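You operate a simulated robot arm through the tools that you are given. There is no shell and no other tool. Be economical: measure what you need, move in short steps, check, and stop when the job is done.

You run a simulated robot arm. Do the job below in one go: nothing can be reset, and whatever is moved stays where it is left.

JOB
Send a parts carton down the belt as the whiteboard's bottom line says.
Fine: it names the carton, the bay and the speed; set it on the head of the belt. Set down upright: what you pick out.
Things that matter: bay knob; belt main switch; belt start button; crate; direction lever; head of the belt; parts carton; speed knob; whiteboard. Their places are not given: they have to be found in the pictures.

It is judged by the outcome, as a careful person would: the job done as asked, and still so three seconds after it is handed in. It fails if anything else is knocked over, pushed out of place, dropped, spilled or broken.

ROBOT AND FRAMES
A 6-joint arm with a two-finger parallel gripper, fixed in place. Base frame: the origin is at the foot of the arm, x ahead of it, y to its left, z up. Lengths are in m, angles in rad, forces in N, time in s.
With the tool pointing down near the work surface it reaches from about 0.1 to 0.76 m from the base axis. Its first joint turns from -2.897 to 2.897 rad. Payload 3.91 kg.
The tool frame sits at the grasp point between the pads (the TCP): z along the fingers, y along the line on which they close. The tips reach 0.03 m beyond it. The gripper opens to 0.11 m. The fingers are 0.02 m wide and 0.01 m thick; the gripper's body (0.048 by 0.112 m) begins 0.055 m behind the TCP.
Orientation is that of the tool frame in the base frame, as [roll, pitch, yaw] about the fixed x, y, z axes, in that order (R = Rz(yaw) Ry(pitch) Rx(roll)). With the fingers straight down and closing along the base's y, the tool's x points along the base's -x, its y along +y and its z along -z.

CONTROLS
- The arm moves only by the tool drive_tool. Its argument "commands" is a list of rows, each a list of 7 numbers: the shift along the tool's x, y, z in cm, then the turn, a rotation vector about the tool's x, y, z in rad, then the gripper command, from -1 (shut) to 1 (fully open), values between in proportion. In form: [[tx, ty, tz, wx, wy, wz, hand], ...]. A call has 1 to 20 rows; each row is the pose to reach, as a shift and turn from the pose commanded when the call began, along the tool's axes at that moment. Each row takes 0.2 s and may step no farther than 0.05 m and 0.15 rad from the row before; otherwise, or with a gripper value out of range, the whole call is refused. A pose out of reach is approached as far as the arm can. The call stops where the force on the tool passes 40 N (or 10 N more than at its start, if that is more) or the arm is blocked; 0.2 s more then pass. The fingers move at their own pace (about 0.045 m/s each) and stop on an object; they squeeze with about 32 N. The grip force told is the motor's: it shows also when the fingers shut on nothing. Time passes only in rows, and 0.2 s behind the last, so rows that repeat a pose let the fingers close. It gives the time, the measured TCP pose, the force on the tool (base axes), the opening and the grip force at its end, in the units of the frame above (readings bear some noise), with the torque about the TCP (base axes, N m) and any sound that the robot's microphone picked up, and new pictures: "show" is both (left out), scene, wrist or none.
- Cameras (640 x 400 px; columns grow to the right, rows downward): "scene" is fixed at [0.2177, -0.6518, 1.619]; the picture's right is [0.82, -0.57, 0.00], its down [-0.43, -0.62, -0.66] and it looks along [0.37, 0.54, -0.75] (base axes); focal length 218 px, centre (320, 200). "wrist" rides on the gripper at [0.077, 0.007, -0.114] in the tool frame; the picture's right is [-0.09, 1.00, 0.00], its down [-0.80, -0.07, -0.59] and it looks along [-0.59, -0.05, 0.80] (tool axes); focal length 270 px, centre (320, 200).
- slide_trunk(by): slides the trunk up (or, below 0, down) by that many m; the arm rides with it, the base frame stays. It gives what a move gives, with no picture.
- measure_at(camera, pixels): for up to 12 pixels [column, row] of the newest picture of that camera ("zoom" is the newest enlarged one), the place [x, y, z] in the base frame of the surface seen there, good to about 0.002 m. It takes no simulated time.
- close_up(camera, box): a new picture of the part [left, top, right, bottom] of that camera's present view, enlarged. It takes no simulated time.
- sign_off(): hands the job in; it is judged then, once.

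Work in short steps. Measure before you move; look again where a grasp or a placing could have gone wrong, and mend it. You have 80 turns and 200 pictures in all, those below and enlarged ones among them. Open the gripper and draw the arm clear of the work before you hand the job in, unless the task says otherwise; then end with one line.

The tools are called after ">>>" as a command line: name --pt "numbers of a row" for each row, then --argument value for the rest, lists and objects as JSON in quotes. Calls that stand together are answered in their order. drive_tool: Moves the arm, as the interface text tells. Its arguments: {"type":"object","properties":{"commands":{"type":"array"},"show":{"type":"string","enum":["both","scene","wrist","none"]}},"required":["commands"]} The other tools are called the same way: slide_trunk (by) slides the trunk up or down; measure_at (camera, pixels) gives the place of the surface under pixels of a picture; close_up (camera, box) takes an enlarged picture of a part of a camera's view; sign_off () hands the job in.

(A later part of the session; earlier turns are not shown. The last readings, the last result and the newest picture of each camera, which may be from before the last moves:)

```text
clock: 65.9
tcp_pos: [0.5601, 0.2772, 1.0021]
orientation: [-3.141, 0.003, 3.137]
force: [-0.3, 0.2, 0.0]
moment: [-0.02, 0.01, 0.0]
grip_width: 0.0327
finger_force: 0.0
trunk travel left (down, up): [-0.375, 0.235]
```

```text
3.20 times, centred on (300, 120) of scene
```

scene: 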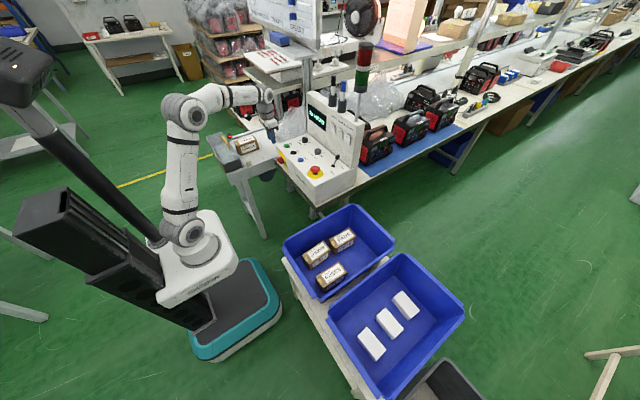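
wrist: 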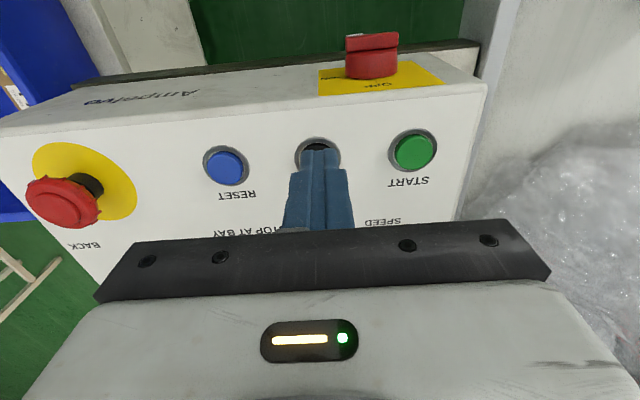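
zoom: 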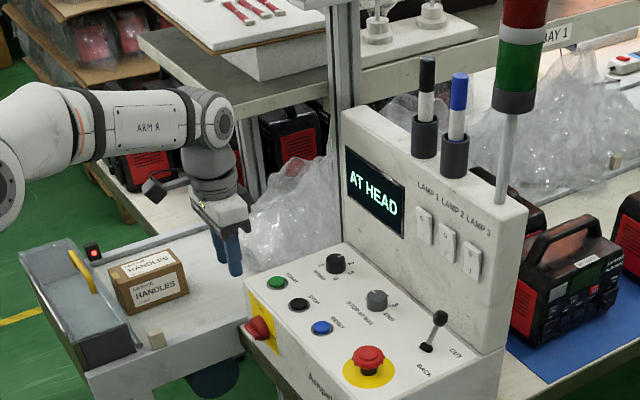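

STOP leaves AT HEAD, so it is the stop reason. I'll regrip the carton and shift it forward past the beam: first hover above it with the hand open.

>>> drive_tool --pt "2 4.3 0 0 0 0 0.5" --pt "4 8.6 0 0 0 0 0.5" --pt "6 12.9 0 0 0 0 0.5" --pt "6.5 17.5 0 0 0 0 0.5" --pt "6.5 22 0 0 0 0 0.5" --pt "6.5 26.5 0 0 0 0 0.5" --pt "6.5 30.4 2 0 0 0 0.5" --pt "6.5 30.4 4 0 0 0 0.5" --show "wrist"

```text
clock: 67.7
tcp_pos: [0.4949, 0.5812, 0.9622]
orientation: [-3.141, 0.002, 3.137]
force: [0.7, 0.5, -0.4]
moment: [-0.04, -0.01, -0.02]
grip_width: 0.0826
finger_force: 0.0
trunk travel left (down, up): [-0.375, 0.235]
```

wrist: 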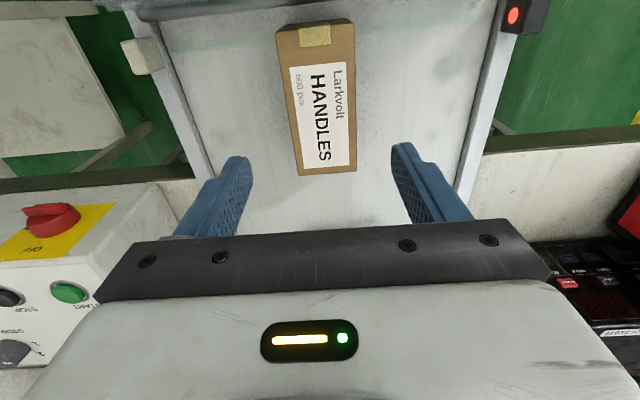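

The fingers straddle it. I'll descend 14.5 cm, grip, lift 2 cm, advance 5 cm in x and lower again.

>>> drive_tool --pt "0 0 4 0 0 0 0.5" --pt "0 0 8 0 0 0 0.5" --pt "0 0 11 0 0 0 0.5" --pt "0 0 13.5 0 0 0 0.5" --pt "0 0 14.5 0 0 0 0.5" --pt "0 0 14.5 0 0 0 -1" --pt "0 0 14.5 0 0 0 -1" --pt "0 0 14.5 0 0 0 -1" --pt "0 0 14.5 0 0 0 -1" --pt "0 0 12.5 0 0 0 -1" --pt "-2.5 0 12.5 0 0 0 -1" --pt "-5 0 12.5 0 0 0 -1" --pt "-5 0 13.5 0 0 0 -1" --pt "-5 0 14.1 0 0 0 -1" --pt "-5 0 14.4 0 0 0 -1" --pt "-5 0 14.4 0 0 0 -1"

>>> close_up --camera "scene" --box '[200, 60, 400, 180]'

```text
clock: 71.1
tcp_pos: [0.5483, 0.577, 0.8196]
orientation: [-3.141, 0.004, 3.136]
force: [0.0, 0.0, -3.5]
moment: [0.04, 0.03, -0.02]
grip_width: 0.0622
finger_force: 31.7
trunk travel left (down, up): [-0.375, 0.235]
```

scene: 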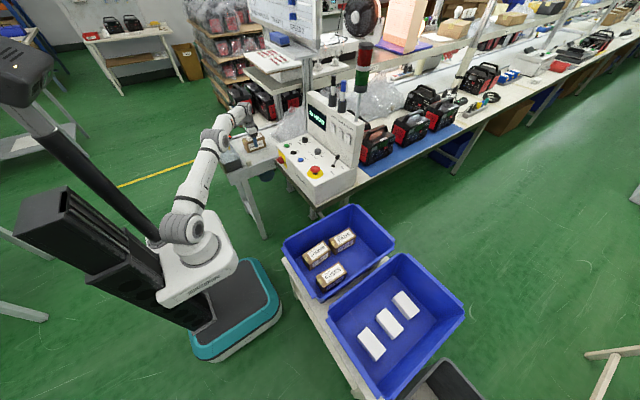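
wrist: 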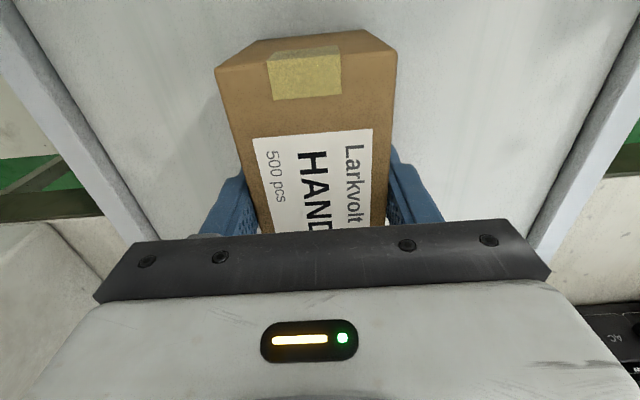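

```text
3.20 times, centred on (300, 120) of scene
```

zoom: 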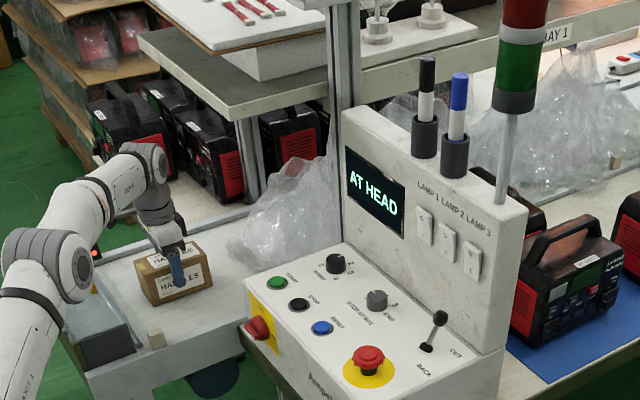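

Still hanging (-3.5 N). I'll ease back 1.5 cm to keep it as near the head as the beam allows, lower to contact, open and rise.

>>> drive_tool --pt "1.5 0.3 0 0 0 0 -1" --pt "1.5 0.3 0.2 0 0 0 -1" --pt "1.5 0.3 0.4 0 0 0 -1" --pt "1.5 0.3 0.55 0 0 0 -1" --pt "1.5 0.3 0.55 0 0 0 -1" --show "none"

>>> drive_tool --pt "0 0 0 0 0 0 0.4" --pt "0 0 0 0 0 0 0.4" --pt "0 0 -3 0 0 0 0.4" --pt "0 0 -7 0 0 0 0.4" --pt "0 0 -11 0 0 0 0.4" --pt "0 0 -15 0 0 0 0.4" --pt "0 -3 -18 0 0 0 0.2" --pt "0 -7 -19 0 0 0 0" --pt "0 -11 -19 0 0 0 -0.5" --pt "0 -15 -19 0 0 0 -1" --pt "0 -15 -19 0 0 0 -1"

>>> close_up --camera "scene" --box '[200, 60, 400, 180]'

```text
clock: 72.3
tcp_pos: [0.5333, 0.5812, 0.8194]
orientation: [3.134, 0.009, 3.135]
force: [3.0, 8.2, 27.6]
moment: [-0.49, 0.38, -0.13]
grip_width: 0.0617
finger_force: 31.7
trunk travel left (down, up): [-0.375, 0.235]
```

```text
clock: 74.7
tcp_pos: [0.5395, 0.5508, 0.9981]
orientation: [-3.142, 0.003, 3.136]
force: [0.3, 0.5, -0.5]
moment: [0.0, 0.04, 0.0]
grip_width: 0.0
finger_force: 13.7
out of reach, approached as far as the arm can: row 6, 7, 8, 9, 10, 11
trunk travel left (down, up): [-0.375, 0.235]
```

scene: 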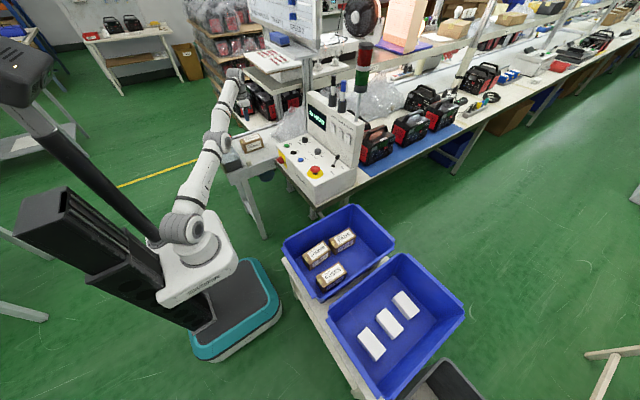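
wrist: 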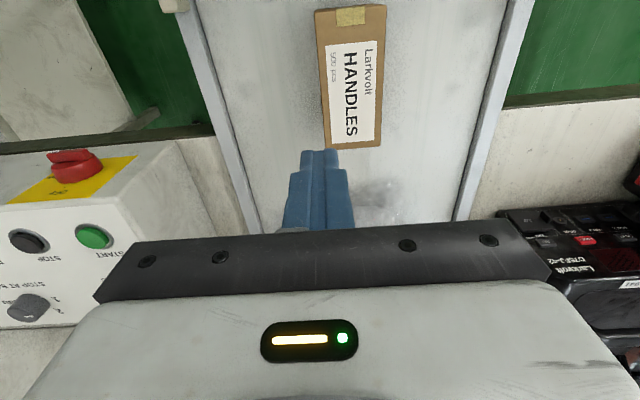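

```text
3.20 times, centred on (300, 120) of scene
```

zoom: 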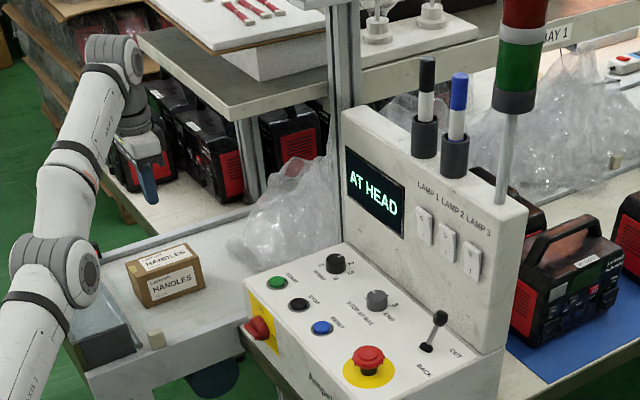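

The carton is upright beyond the beam. The arm lagged at its reach limit, so I'll make a small move to see where it stands.

>>> drive_tool --pt "1 0 0 0 0 0 -1" --pt "2 0 0 0 0 0 -1" --pt "2 0 0 0 0 0 -1" --show "none"

>>> measure_at --camera "wrist" --pixels '[[320, 14], [384, 10], [378, 140], [330, 143]]'

```text
clock: 75.5
tcp_pos: [0.5276, 0.5575, 1.0014]
orientation: [-3.139, 0.003, 3.136]
force: [0.5, 0.5, 0.2]
moment: [0.03, 0.0, -0.01]
grip_width: 0.0
finger_force: 31.9
out of reach, approached as far as the arm can: row 1, 2, 3
trunk travel left (down, up): [-0.375, 0.235]
```

```text
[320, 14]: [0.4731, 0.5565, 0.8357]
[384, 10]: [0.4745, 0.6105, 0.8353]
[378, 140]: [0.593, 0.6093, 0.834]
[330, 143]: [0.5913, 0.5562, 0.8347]
```

The carton sits x 0.47–0.595, clear of the beam at 0.447. I'll move the arm inward (-y) to get back within easy reach.

>>> drive_tool --pt "1 -3 0 0 0 0 -1" --pt "2 -6 0 0 0 0 -1" --pt "2 -9 0 0 0 0 -1" --pt "2 -12 0 0 0 0 -1" --pt "2 -12 0 0 0 0 -1" --show "none"

```text
clock: 76.7
tcp_pos: [0.528, 0.557, 1.0008]
orientation: [-3.14, 0.002, 3.137]
force: [-1.1, 0.3, 0.1]
moment: [0.0, 0.0, 0.0]
grip_width: 0.0
finger_force: 32.3
out of reach, approached as far as the arm can: row 1, 2, 3, 4, 5
trunk travel left (down, up): [-0.375, 0.235]
```

It's stuck at the stretched pose. I'll try a small move straight down and back.

>>> drive_tool --pt "0 0 1 0 0 0 -1" --pt "0 0 2 0 0 0 -1" --pt "0 0 3 0 0 0 -1" --show "scene"

```text
clock: 77.5
tcp_pos: [0.5331, 0.5646, 0.975]
orientation: [-3.141, 0.005, 3.135]
force: [0.6, -0.5, 0.5]
moment: [-0.02, 0.02, 0.02]
grip_width: 0.0
finger_force: 31.5
out of reach, approached as far as the arm can: row 1, 2, 3
trunk travel left (down, up): [-0.375, 0.235]
```

scene: 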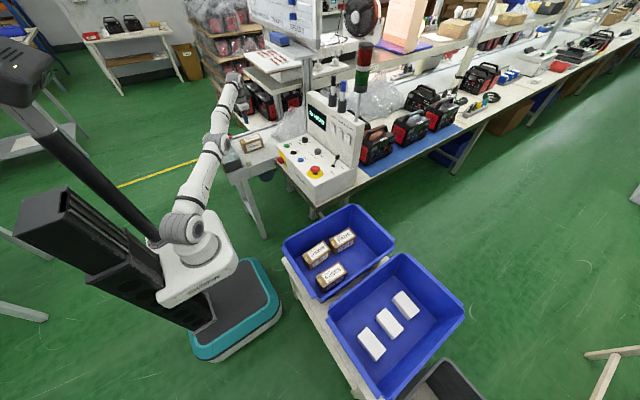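

The elbow is straight. Going lower (to z≈0.905, tip 0.875, above the carton top 0.836) should get it off the limit, then I can move inward.

>>> drive_tool --pt "0 0 2 0 0 0 -1" --pt "0 0 4 0 0 0 -1" --pt "0 0 6 0 0 0 -1" --pt "0.5 0 7 0 0 0 -1" --pt "2 -1 7 0 0 0 -1" --pt "4 -2 7 0 0 0 -1" --pt "4 -2 7 0 0 0 -1" --show "scene"

```text
clock: 79.1
tcp_pos: [0.5357, 0.582, 0.9161]
orientation: [-3.142, 0.002, 3.137]
force: [-1.0, 0.1, -0.3]
moment: [-0.03, -0.01, 0.03]
grip_width: 0.0001
finger_force: 32.2
out of reach, approached as far as the arm can: row 1, 2, 3, 4, 5, 6, 7
trunk travel left (down, up): [-0.375, 0.235]
```

scene: 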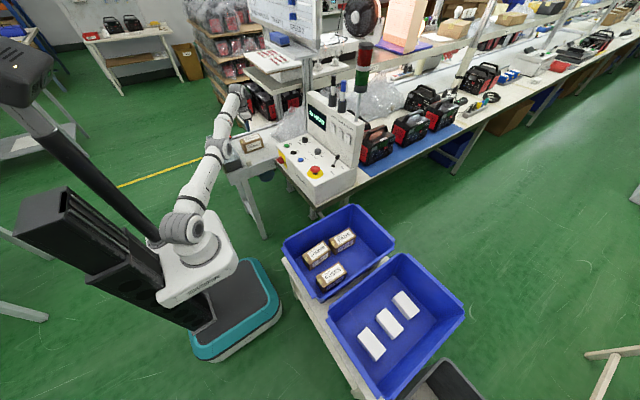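

Still riding the limit. A combined upward, inward and tilting move should unlock the elbow; I'll try it in small steps.

>>> drive_tool --pt "2 -2 -2 0 0.1 0 -1" --pt "4 -4 -4 0 0.2 0 -1" --pt "6 -6 -4 0 0.3 0 -1" --pt "6 -6 -4 0 0.3 0 -1" --show "scene"

```text
clock: 80.1
tcp_pos: [0.5016, 0.5507, 0.9566]
orientation: [-3.139, -0.298, 3.136]
force: [-0.7, 0.7, 0.2]
moment: [-0.05, 0.05, 0.03]
grip_width: 0.0
finger_force: 31.8
out of reach, approached as far as the arm can: row 1, 2, 3, 4
trunk travel left (down, up): [-0.375, 0.235]
```

scene: 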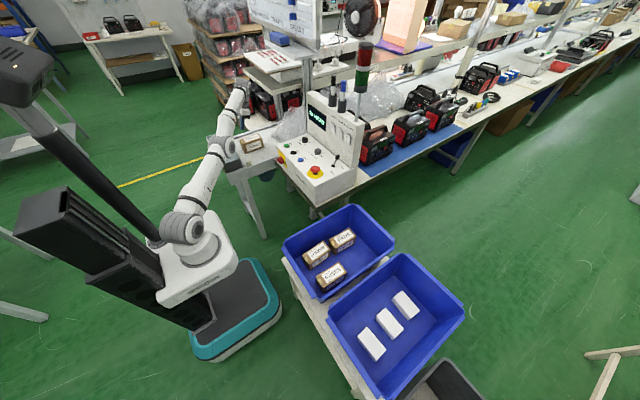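

Orientation follows but the elbow stays straight. I'll nudge the trunk up slightly (may refresh the arm state) and then command an inward move levelling the tool.

>>> slide_trunk --by 0.03

>>> drive_tool --pt "3 -3 1 0 -0.1 0 -1" --pt "6 -6 2 0 -0.2 0 -1" --pt "9 -9 3 0 -0.3 0 -1" --pt "12 -12 3 0 -0.3 0 -1" --show "none"

```text
clock: 80.9
tcp_pos: [0.5017, 0.55, 0.987]
orientation: [-3.14, -0.3, 3.136]
force: [-0.1, -0.6, -0.4]
moment: [0.0, -0.01, 0.01]
grip_width: 0.0002
finger_force: 31.3
trunk travel left (down, up): [-0.405, 0.205]
```

```text
clock: 81.9
tcp_pos: [0.4911, 0.5533, 1.0484]
orientation: [-3.095, -0.105, 3.136]
force: [0.1, 0.7, 0.0]
moment: [-0.01, -0.01, -0.03]
grip_width: 0.0001
finger_force: 32.3
out of reach, approached as far as the arm can: row 1, 2, 3, 4
trunk travel left (down, up): [-0.405, 0.205]
```

The elbow probably crossed straight to the wrong side. I'll push outward and down to straighten it through, then come inward at z≈0.95.

>>> drive_tool --pt "-3 3 0.5 -0.02 -0.05 0 -1" --pt "-6 6 2 -0.046 -0.105 0 -1" --pt "-6 6 5 -0.046 -0.105 0 -1" --pt "-6 6 9 -0.046 -0.105 0 -1" --pt "-4 3 11 -0.046 -0.105 0 -1" --pt "-1.5 0 11 -0.046 -0.105 0 -1" --pt "1 -3.5 11 -0.046 -0.105 0 -1" --pt "3 -7 11 -0.046 -0.105 0 -1" --pt "5 -10 11 -0.046 -0.105 0 -1" --show "scene"

```text
clock: 83.9
tcp_pos: [0.5289, 0.5856, 0.9507]
orientation: [3.141, 0.0, 3.139]
force: [-0.1, 0.2, -0.9]
moment: [0.01, 0.02, 0.01]
grip_width: 0.0001
finger_force: 32.1
out of reach, approached as far as the arm can: row 1, 2, 3, 4, 5, 6, 7, 8, 9
trunk travel left (down, up): [-0.405, 0.205]
```

scene: 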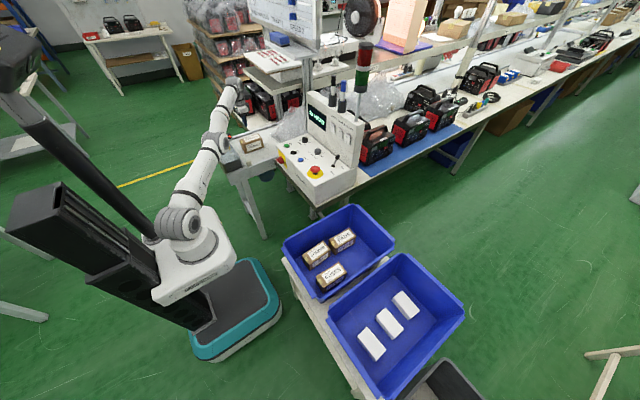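

That didn't free it; I'll try the opposite sense: outward and up, then inward.

>>> drive_tool --pt "-3 3 -1 0 0 0 -1" --pt "-5 5 -4 0 0 0 -1" --pt "-5 5 -8.5 0 0 0 -1" --pt "-3 2 -11 0 0 0 -1" --pt "0 -1 -12 0 0 0 -1" --pt "3 -4 -12 0 0 0 -1" --pt "6 -7 -12 0 0 0 -1" --pt "9 -10 -12 0 0 0 -1" --show "scene"

>>> close_up --camera "scene" --box '[140, 50, 300, 250]'

```text
clock: 85.7
tcp_pos: [0.5117, 0.5502, 1.0726]
orientation: [3.14, 0.0, 3.14]
force: [-0.2, 0.0, -0.5]
moment: [-0.03, 0.02, -0.01]
grip_width: 0.0
finger_force: 31.3
out of reach, approached as far as the arm can: row 1, 2, 3, 4, 5, 6, 7, 8
trunk travel left (down, up): [-0.405, 0.205]
```

scene: 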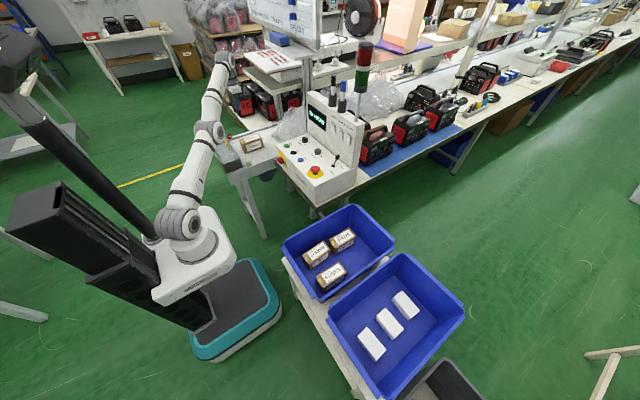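

```text
2.00 times, centred on (220, 150) of scene
```

zoom: 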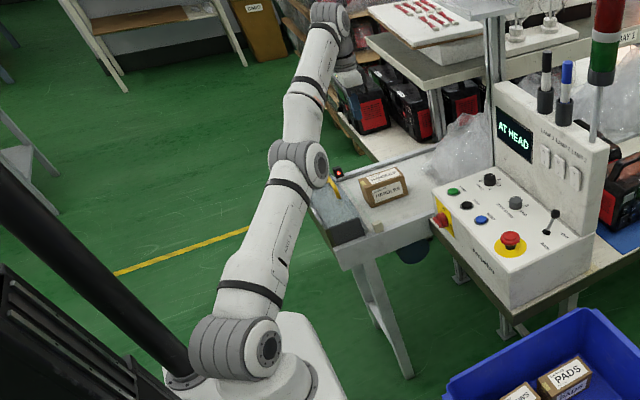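

The arm is exactly straight. Tilting the tip outward in the arm's own plane should load the elbow in the other sense; I'll try that with a modest inward move, staying high.

>>> drive_tool --pt "0 0 0 -0.1 -0.1 0 -1" --pt "1 -1 0 -0.2 -0.2 0 -1" --pt "3 -3 0 -0.3 -0.3 0 -1" --pt "5 -5 0 -0.4 -0.4 0 -1" --pt "7 -7 0 -0.5 -0.5 0 -1" --pt "9 -9 0 -0.5 -0.5 0 -1" --pt "9 -9 0 -0.5 -0.5 0 -1" --show "scene"

```text
clock: 87.3
tcp_pos: [0.5104, 0.5504, 1.0732]
orientation: [3.139, 0.002, 3.14]
force: [0.2, 1.1, 0.0]
moment: [-0.01, 0.01, -0.01]
grip_width: 0.0002
finger_force: 31.4
out of reach, approached as far as the arm can: row 1, 2, 3, 4, 5, 6, 7
trunk travel left (down, up): [-0.405, 0.205]
```

scene: 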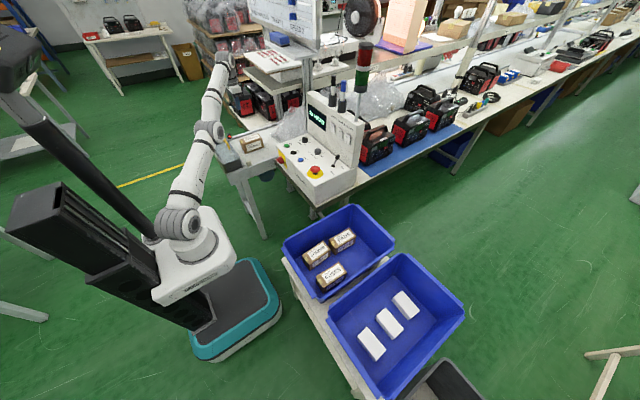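

No change at all that way. I'll pull outward first (to bring the elbow exactly to straight), then swing the tip inward together with a strong inward move.

>>> drive_tool --pt "-3 3 0 0 0 0 -1" --pt "-3 3 0 0 0 0 -1" --pt "0 0 0 0.1 0.1 0 -1" --pt "3 -3 0 0.2 0.2 0 -1" --pt "6 -6 0 0.3 0.3 0 -1" --pt "9 -9 0 0.4 0.4 0 -1" --pt "12 -12 0 0.5 0.5 0 -1" --pt "15 -15 0 0.5 0.5 0 -1" --show "none"

```text
clock: 89.1
tcp_pos: [0.3572, 0.4037, 1.0671]
orientation: [-2.602, -0.475, 3.004]
force: [0.3, -0.3, 0.3]
moment: [0.01, 0.0, -0.01]
grip_width: 0.0
finger_force: 31.9
out of reach, approached as far as the arm can: row 1, 2, 3, 4, 5, 6, 7, 8
trunk travel left (down, up): [-0.405, 0.205]
```

It's free: the TCP came in to (0.357, 0.404). Now I'll undo the tilt at this place.

>>> drive_tool --pt "0 0 0 -0.1 -0.1 0 -1" --pt "0 0 0 -0.2 -0.2 0 -1" --pt "0 0 0 -0.3 -0.3 0 -1" --pt "0 0 0 -0.4 -0.4 0 -1" --pt "0 0 0 -0.5 -0.5 0 -1" --pt "0 0 0 -0.5 -0.5 0 -1" --show "scene"

```text
clock: 90.5
tcp_pos: [0.3587, 0.4033, 1.0674]
orientation: [3.14, 0.0, 3.139]
force: [-0.3, -0.7, 0.1]
moment: [0.03, 0.02, -0.01]
grip_width: 0.0
finger_force: 32.0
trunk travel left (down, up): [-0.405, 0.205]
```

scene: 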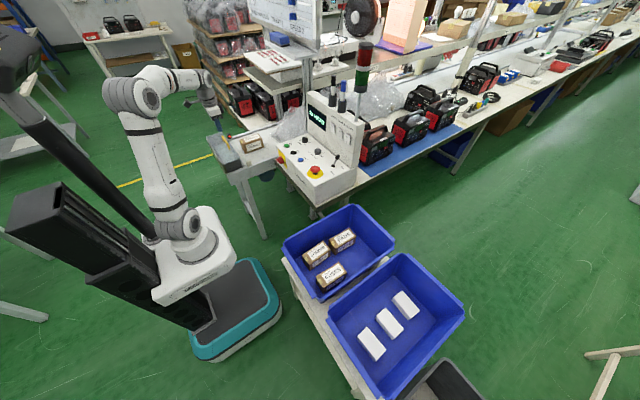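

The arm is back to normal. I'll go above START again at (0.641, 0.297, 0.957).

>>> drive_tool --pt "-4 -3 2 0 0 0 -1" --pt "-8 -6 4 0 0 0 -1" --pt "-12 -9 6 0 0 0 -1" --pt "-16 -10.6 7 0 0 0 -1" --pt "-20 -10.6 7 0 0 0 -1" --pt "-24 -10.6 7 0 0 0 -1" --pt "-28.2 -10.6 8 0 0 0 -1" --pt "-28.2 -10.6 11 0 0 0 -1" --pt "-28.2 -10.6 11 0 0 0 -1" --show "wrist"

```text
refused: row 1 steps farther than a row can; nothing moved
```

>>> drive_tool --pt "-3 -2 2 0 0 0 -1" --pt "-7 -4 4 0 0 0 -1" --pt "-11 -6 5.5 0 0 0 -1" --pt "-15 -8 7 0 0 0 -1" --pt "-19 -10 7 0 0 0 -1" --pt "-23 -10.6 7 0 0 0 -1" --pt "-27 -10.6 7.5 0 0 0 -1" --pt "-28.2 -10.6 10.5 0 0 0 -1" --pt "-28.2 -10.6 11 0 0 0 -1" --show "wrist"

```text
clock: 92.5
tcp_pos: [0.6395, 0.2964, 0.9557]
orientation: [3.141, -0.001, 3.139]
force: [0.0, 0.5, -0.1]
moment: [-0.04, 0.02, -0.04]
grip_width: 0.0
finger_force: 32.1
trunk travel left (down, up): [-0.405, 0.205]
```

wrist: 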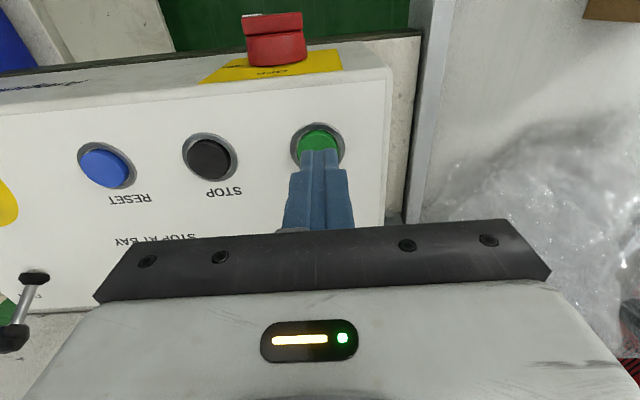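

Over START again. I'll press, rise and watch.

>>> drive_tool --pt "0 0 1 0 0 0 -1" --pt "0 0 1.7 0 0 0 -1" --pt "0 0 2.1 0 0 0 -1" --pt "0 0 2.4 0 0 0 -1" --show "none"

>>> drive_tool --pt "0 0 -2 0 0 0 -1" --pt "1.5 -1 -5 0 0 0 -1" --pt "5 -2 -7 0 0 0 -1" --show "scene"

>>> close_up --camera "scene" --box '[200, 60, 400, 180]'

```text
clock: 93.5
tcp_pos: [0.6405, 0.2967, 0.9339]
orientation: [3.14, 0.002, 3.14]
force: [1.8, 0.7, 4.6]
moment: [0.03, -0.08, 0.0]
grip_width: 0.0
finger_force: 32.1
trunk travel left (down, up): [-0.405, 0.205]
heard: click
```

```text
clock: 94.3
tcp_pos: [0.5913, 0.274, 1.0053]
orientation: [3.14, 0.0, 3.141]
force: [0.3, 0.9, -0.2]
moment: [0.04, 0.0, -0.02]
grip_width: 0.0
finger_force: 32.0
trunk travel left (down, up): [-0.405, 0.205]
```

scene: 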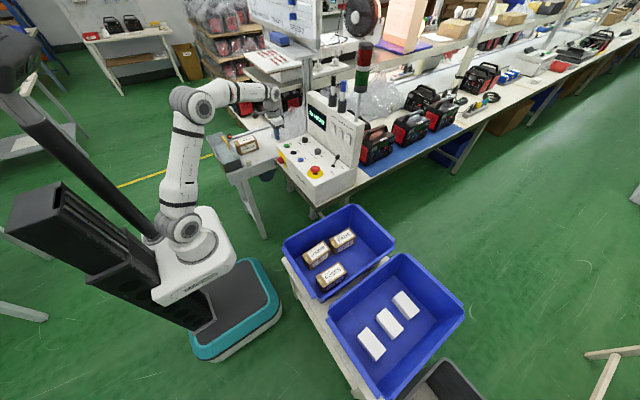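

```text
3.20 times, centred on (300, 120) of scene
```

zoom: 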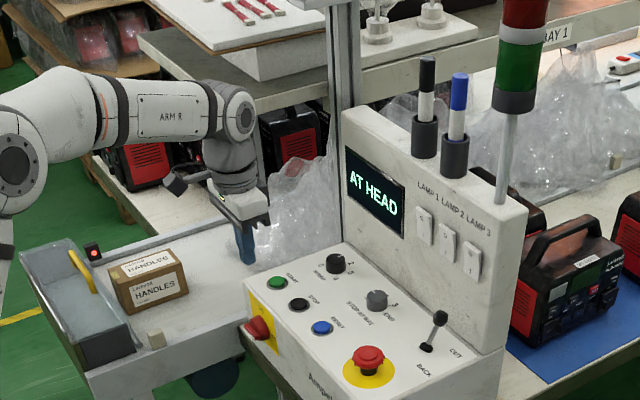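

The belt did run, but backward: the carton returned to the beam and stopped AT HEAD. I'll look closely at the lever from the wrist camera.

>>> drive_tool --pt "0 -4 0 0 0 0 -1" --pt "0 -8 0 0 0 0 -1" --pt "0 -12 0 0 0 0 -1" --pt "0 -16 0 0 0 0 -1" --pt "-1 -20 0 0 0 0 -1" --pt "-1 -20 0 0 0 0 -1" --show "wrist"

>>> close_up --camera "wrist" --box '[180, 60, 500, 240]'

```text
clock: 95.7
tcp_pos: [0.6028, 0.077, 1.0018]
orientation: [3.141, 0.0, 3.138]
force: [-0.1, 0.0, 0.1]
moment: [0.01, -0.02, 0.02]
grip_width: 0.0002
finger_force: 31.7
trunk travel left (down, up): [-0.405, 0.205]
```

wrist: 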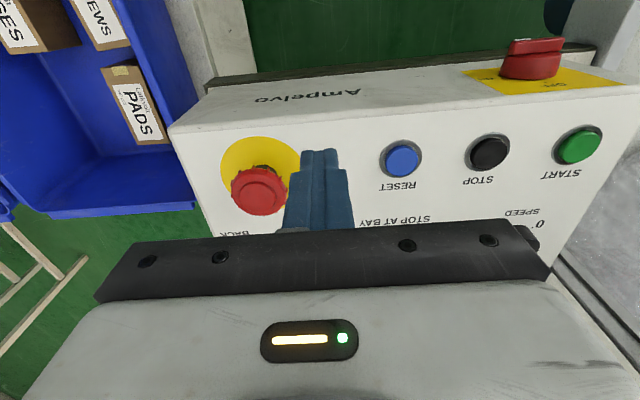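

```text
2.00 times, centred on (340, 150) of wrist
```

zoom: 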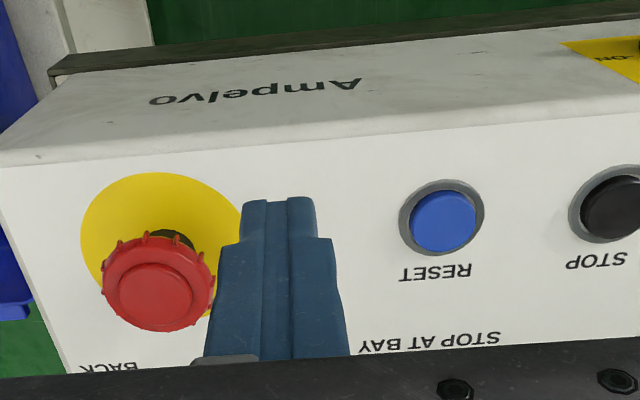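

The lever is hidden; I'll move 10 cm forward and a little higher to see it.

>>> drive_tool --pt "-4 2 -2 0 0 0 -1" --pt "-8 4 -4 0 0 0 -1" --pt "-10.5 6 -5 0 0 0 -1" --pt "-10.5 6 -5 0 0 0 -1" --show "wrist"

>>> close_up --camera "wrist" --box '[100, 80, 420, 240]'

```text
clock: 96.7
tcp_pos: [0.708, 0.1359, 1.0533]
orientation: [3.141, 0.0, 3.14]
force: [0.1, -0.2, -0.4]
moment: [0.01, 0.03, 0.0]
grip_width: 0.0
finger_force: 32.0
trunk travel left (down, up): [-0.405, 0.205]
```

wrist: 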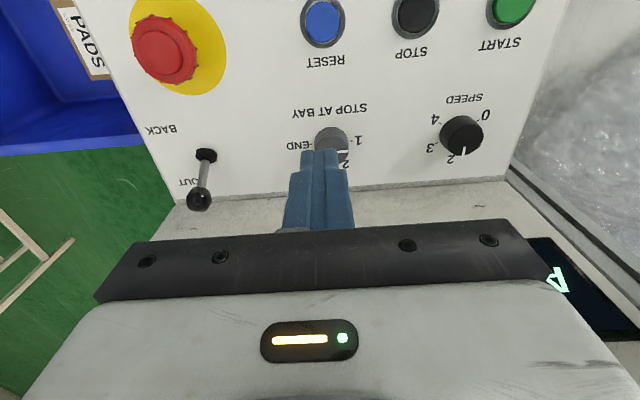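

```text
2.00 times, centred on (260, 160) of wrist
```

zoom: 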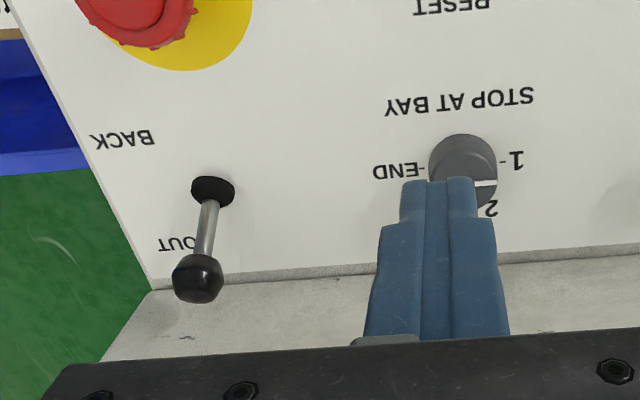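

The lever is definitely at OUT, so the belt runs opposite to its label (it carried the carton to the head). I'll test the other lever position: grip the ball between the fingers and draw it toward -x. First I'll measure the ball.

>>> measure_at --camera "zoom" --pixels '[[198, 275], [175, 275], [220, 275], [198, 298], [198, 258], [206, 230], [212, 188]]'

```text
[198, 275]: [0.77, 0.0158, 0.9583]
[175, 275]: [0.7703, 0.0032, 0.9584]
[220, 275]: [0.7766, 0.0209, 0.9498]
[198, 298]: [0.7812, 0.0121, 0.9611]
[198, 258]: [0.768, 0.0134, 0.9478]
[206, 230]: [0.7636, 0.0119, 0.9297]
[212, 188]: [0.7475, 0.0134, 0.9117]
```

Ball centre ≈ (0.777, 0.012, 0.952). I'll approach with the fingers open to 55 mm and tilted 0.2 rad so that the body stays off the back wall.

>>> drive_tool --pt "-0.5 -4 0 0 -0.05 0 0" --pt "-1.5 -8 0 0 -0.1 0 0" --pt "-3 -12.4 0 0 -0.15 0 0" --pt "-5.5 -12.4 1 0 -0.2 0 0" --pt "-5.8 -12.4 4 0 -0.2 0 0" --pt "-5.8 -12.4 6.5 0 -0.2 0 0" --pt "-6 -12.4 8.6 0 -0.2 0 0" --pt "-6 -12.4 8.6 0 -0.2 0 0"

>>> close_up --camera "scene" --box '[290, 90, 386, 180]'

```text
clock: 98.5
tcp_pos: [0.7657, 0.0134, 0.9666]
orientation: [3.14, 0.198, 3.141]
force: [-0.1, 0.3, 0.5]
moment: [-0.02, -0.02, 0.01]
grip_width: 0.0552
finger_force: 0.1
trunk travel left (down, up): [-0.405, 0.205]
```

scene: 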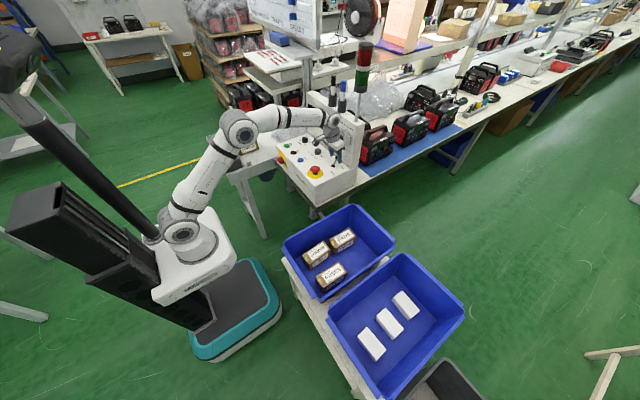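
wrist: 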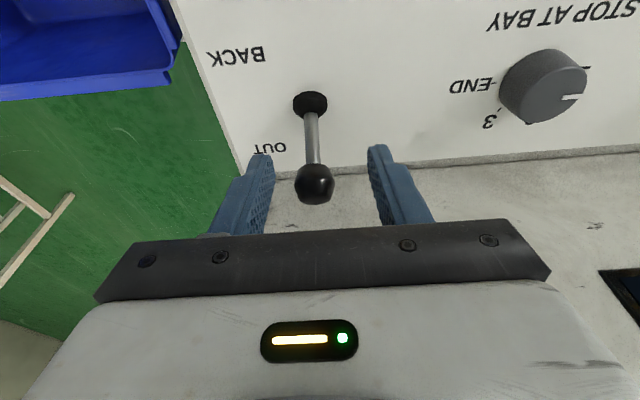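

```text
4.44 times, centred on (338, 135) of scene
```

zoom: 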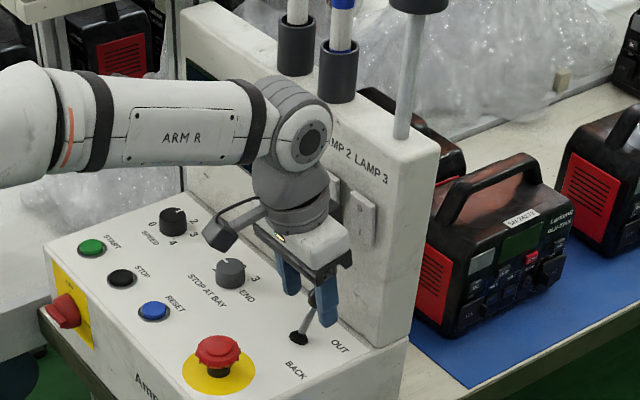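

The ball lies between the fingers. I'll close on it and draw it back along its arc to BACK.

>>> drive_tool --pt "0 0 0 0 0 0 -1" --pt "0 0 0 0 0 0 -1" --pt "0 0 0 0 0 0 -1" --pt "1.2 0 -0.7 0 0 0 -1" --pt "2.4 0 -1.1 0 0 0 -1" --pt "3.7 0 -1.25 0 0 0 -1" --pt "5.1 0 -1.0 0 0 0 -1" --pt "5.4 0 -1.0 0 0 0 -1" --pt "5.4 0 -1.0 0 0 0 -1"

```text
clock: 100.5
tcp_pos: [0.71, 0.0133, 0.9645]
orientation: [3.14, 0.2, 3.138]
force: [0.3, 0.1, 0.0]
moment: [0.01, -0.02, 0.0]
grip_width: 0.0
finger_force: 37.6
trunk travel left (down, up): [-0.405, 0.205]
```

scene: 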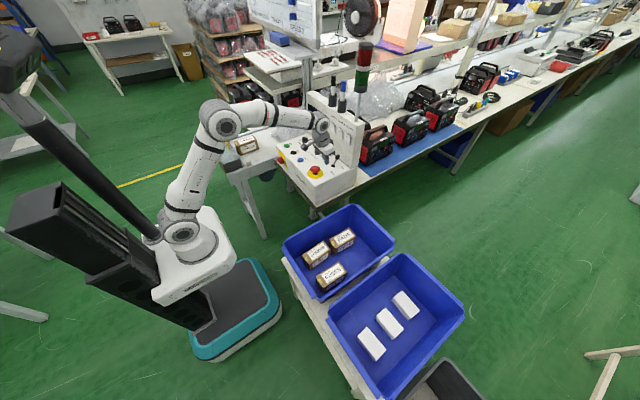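
wrist: 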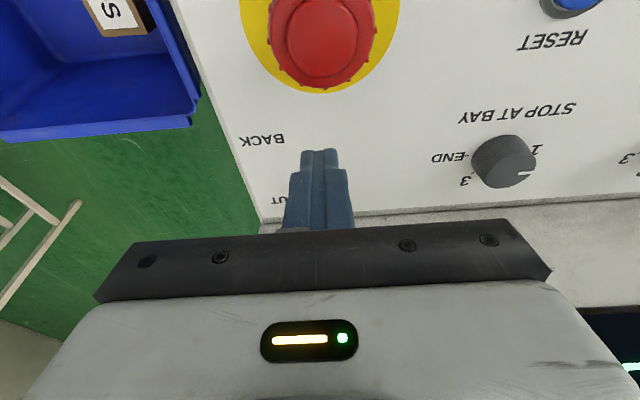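

The fingers slipped off (width 0). I'll look where the lever is.

>>> close_up --camera "scene" --box '[300, 110, 364, 180]'

```text
5.71 times, centred on (332, 145) of scene
```

zoom: 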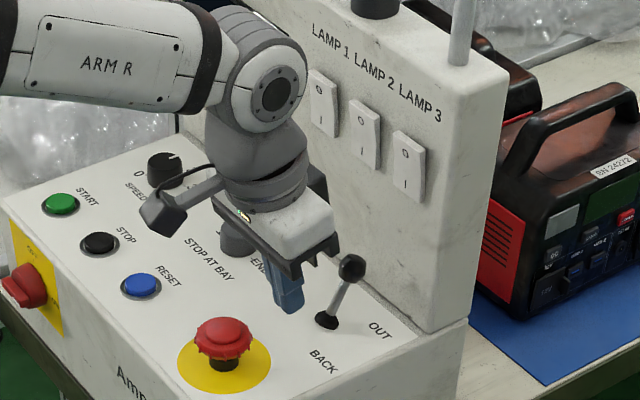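

The lever is still at OUT. I'll open, straddle it again about 0.9 cm farther forward and slightly lower, so that the pads hold the ball's centre, and close.

>>> drive_tool --pt "0 0 0 0 0 0 0" --pt "0 0 0 0 0 0 0" --pt "0 0 0 0 0 0 0" --pt "-3 0 0.8 0 0 0 0" --pt "-5 0 1.3 0 0 0 0" --pt "-6.5 0 1.6 0 0 0 0" --pt "-6.5 0 1.6 0 0 0 -1" --pt "-6.5 0 1.6 0 0 0 -1" --pt "-6.5 0 1.6 0 0 0 -1" --show "wrist"

```text
clock: 102.5
tcp_pos: [0.7761, 0.0099, 0.9611]
orientation: [3.139, 0.201, 3.139]
force: [-0.1, -21.4, 2.7]
moment: [-0.32, 0.07, -0.06]
grip_width: 0.0239
finger_force: 40.9
trunk travel left (down, up): [-0.405, 0.205]
```

wrist: 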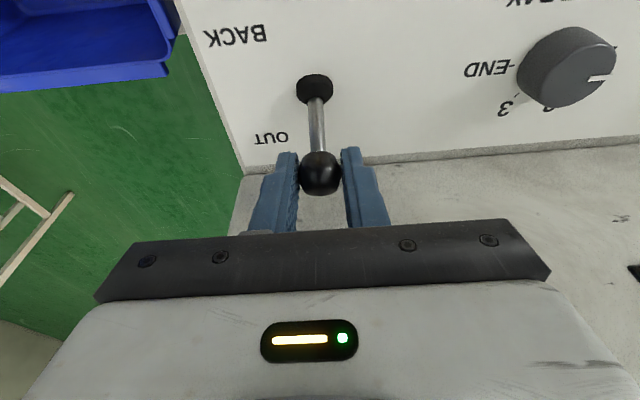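

Full ball grip (24 mm). I'll draw it back along the arc slowly.

>>> drive_tool --pt "0.6 -0.25 -0.4 0 0 0 -1" --pt "1.2 -0.25 -0.7 0 0 0 -1" --pt "1.8 -0.25 -0.95 0 0 0 -1" --pt "2.4 -0.25 -1.1 0 0 0 -1" --pt "3.0 -0.25 -1.2 0 0 0 -1" --pt "3.7 -0.25 -1.25 0 0 0 -1" --pt "4.4 -0.25 -1.15 0 0 0 -1" --pt "5.1 -0.25 -1.0 0 0 0 -1" --pt "5.4 -0.25 -1.0 0 0 0 -1" --show "wrist"

```text
clock: 104.5
tcp_pos: [0.722, 0.0118, 0.9612]
orientation: [3.14, 0.199, 3.141]
force: [-0.2, 0.3, 0.3]
moment: [-0.02, 0.03, 0.02]
grip_width: 0.0002
finger_force: 37.5
trunk travel left (down, up): [-0.405, 0.205]
```

wrist: 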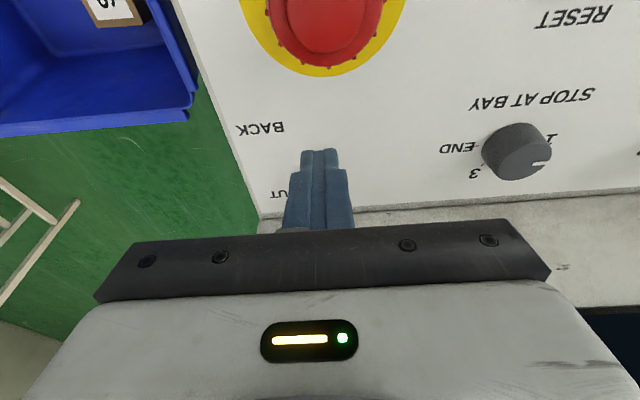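

It slipped off again; friction isn't enough. Instead I'll put one finger behind the ball: turn the gripper 90° so the fingers close along x. First rise and level.

>>> measure_at --camera "scene" --pixels '[[348, 139], [345, 147], [338, 130], [349, 148], [346, 162]]'

>>> drive_tool --pt "0 0 -3 0 0.07 0 -1" --pt "0 0 -6 0 0.14 0 -0.2" --pt "0 0 -9 0 0.2 0 -0.2" --pt "0 0 -9 0 0.2 0 -0.2" --show "none"

>>> drive_tool --pt "0 0 0 0 0 0.14 -0.2" --pt "0 0 0 0 0 0.28 -0.2" --pt "0 0 0 0 0 0.42 -0.2" --pt "0 0 0 0 0 0.56 -0.2" --pt "0 0 0 0 0 0.7 -0.2" --pt "0 0 0 0 0 0.84 -0.2" --pt "0 0 0 0 0 0.98 -0.2" --pt "0 0 0 0 0 1.12 -0.2" --pt "0 0 0 0 0 1.26 -0.2" --pt "0 0 0 0 0 1.4 -0.2" --pt "0 0 0 0 0 1.5 -0.2" --pt "0 0 0 0 0 1.571 -0.2" --pt "0 0 0 0 0 1.571 -0.2"

```text
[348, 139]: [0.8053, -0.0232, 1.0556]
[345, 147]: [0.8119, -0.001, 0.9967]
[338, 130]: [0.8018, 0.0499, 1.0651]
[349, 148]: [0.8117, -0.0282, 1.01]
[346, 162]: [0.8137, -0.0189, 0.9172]
```

```text
clock: 105.5
tcp_pos: [0.7036, 0.0099, 1.0499]
orientation: [3.139, -0.002, 3.14]
force: [1.2, 0.0, 0.1]
moment: [-0.01, 0.0, -0.02]
grip_width: 0.0439
finger_force: 0.0
trunk travel left (down, up): [-0.405, 0.205]
```

```text
clock: 108.3
tcp_pos: [0.7041, 0.01, 1.0506]
orientation: [-3.14, -0.002, 1.566]
force: [-0.2, -0.4, -0.5]
moment: [0.01, 0.0, 0.01]
grip_width: 0.044
finger_force: 0.1
trunk travel left (down, up): [-0.405, 0.205]
5 turns are left
```

scene: 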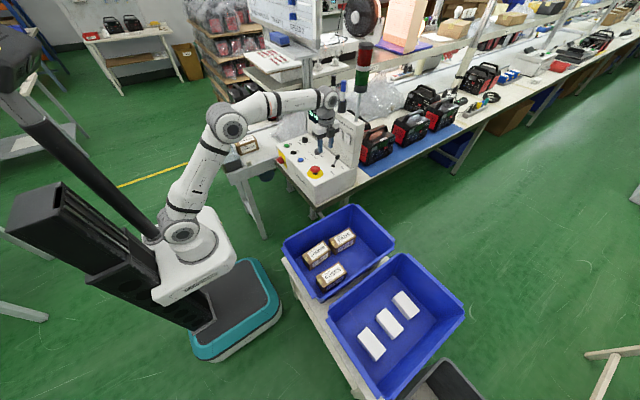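
wrist: 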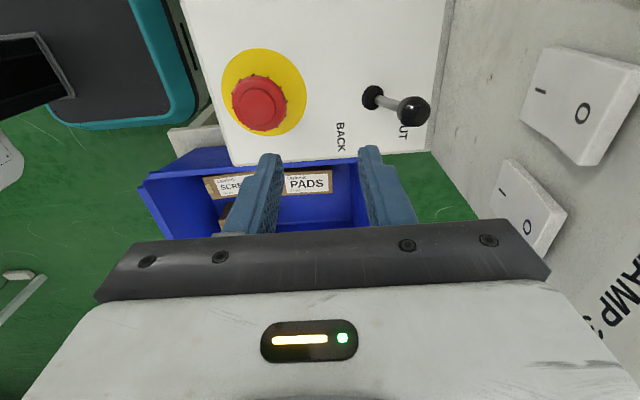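

Five turns are left, so I'll batch: tilt the gripper, drop one finger behind the ball, close, draw it to BACK, open, rise and look.

>>> drive_tool --pt "0 0 0 -0.14 0 0 -0.2" --pt "0 0 0 -0.28 0 0 -0.2" --pt "0 0 0 -0.4 0 0 -0.2" --pt "0 0 0 -0.4 0 0 -0.2" --show "none"

>>> drive_tool --pt "0.2 1.91 1.89 0 0 0 -0.2" --pt "0.2 3.83 3.79 0 0 0 -0.2" --pt "0.2 4.54 5.17 0 0 0 -0.2" --pt "0.2 3.77 7.02 0 0 0 -0.2" --pt "0.2 2.99 8.86 0 0 0 -0.2" --pt "0.2 2.31 10.47 0 0 0 -0.2" --pt "0.2 2.31 10.47 0 0 0 -1" --pt "0.2 2.31 10.47 0 0 0 -1" --pt "0.2 1.26 9.87 0 0 0 -1" --pt "0.2 0.46 9.2 0 0 0 -1" --pt "0.2 -0.41 8.67 0 0 0 -1" --pt "0.2 -1.35 8.33 0 0 0 -1" --pt "0.2 -2.42 8.31 0 0 0 -1" --pt "0.2 -2.61 8.23 0 0 0 -1" --pt "0.2 -2.42 8.31 0 0 0 -0.2" --pt "0.2 -2.42 8.31 0 0 0 -0.2" --pt "0.2 -0.64 4.07 0 0 0 -0.2" --pt "0.2 0.92 0.39 0 0 0 -0.2" --show "none"

>>> drive_tool --pt "0 -1 -2 0.14 0 0 -0.6" --pt "0 -2 -3 0.28 0 0 -1" --pt "0 -2 -3 0.4 0 0 -1" --pt "0 -2 -3 0.4 0 0 -1"

>>> close_up --camera "scene" --box '[200, 80, 370, 190]'

```text
clock: 109.3
tcp_pos: [0.7035, 0.0102, 1.0505]
orientation: [2.738, -0.001, 1.568]
force: [0.2, -0.4, -0.1]
moment: [-0.02, 0.02, 0.03]
grip_width: 0.0442
finger_force: 0.1
trunk travel left (down, up): [-0.405, 0.205]
```

```text
clock: 112.2
tcp_pos: [0.7199, 0.0109, 0.9634]
orientation: [2.734, -0.001, 1.567]
force: [23.7, -2.7, -8.9]
moment: [0.08, -0.25, 0.02]
grip_width: 0.0239
finger_force: 44.9
trunk travel left (down, up): [-0.405, 0.205]
stopped in row 14: the force on the tool passed its limit at 42 N (the readings are from after the stop); the commanded pose is now the measured one
```

```text
clock: 112.5
tcp_pos: [0.7182, 0.0122, 0.9634]
orientation: [2.748, -0.001, 1.568]
force: [25.3, -0.4, -12.3]
moment: [0.09, -0.21, 0.03]
grip_width: 0.0238
finger_force: 45.2
trunk travel left (down, up): [-0.405, 0.205]
stopped in row 1: the force on the tool passed its limit at 46 N (the readings are from after the stop); the commanded pose is now the measured one
```

scene: 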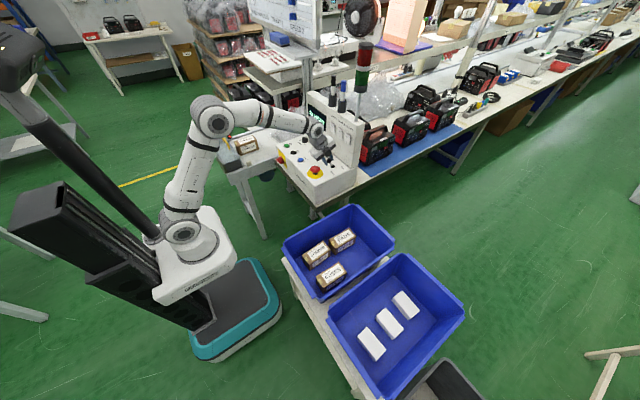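
wrist: 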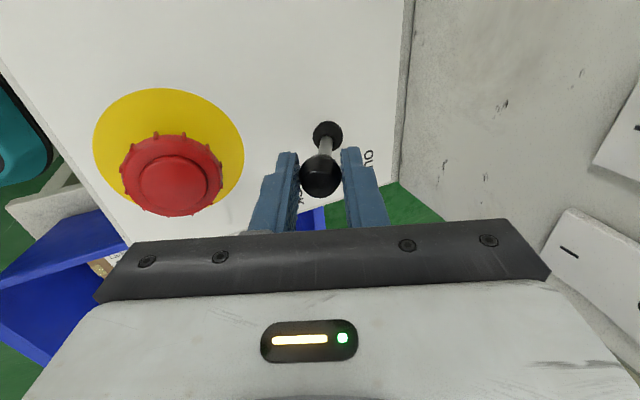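

```text
3.64 times, centred on (285, 135) of scene
4 turns are left
```

zoom: 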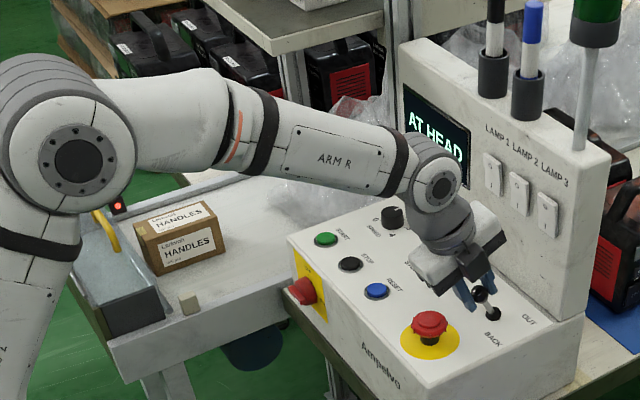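

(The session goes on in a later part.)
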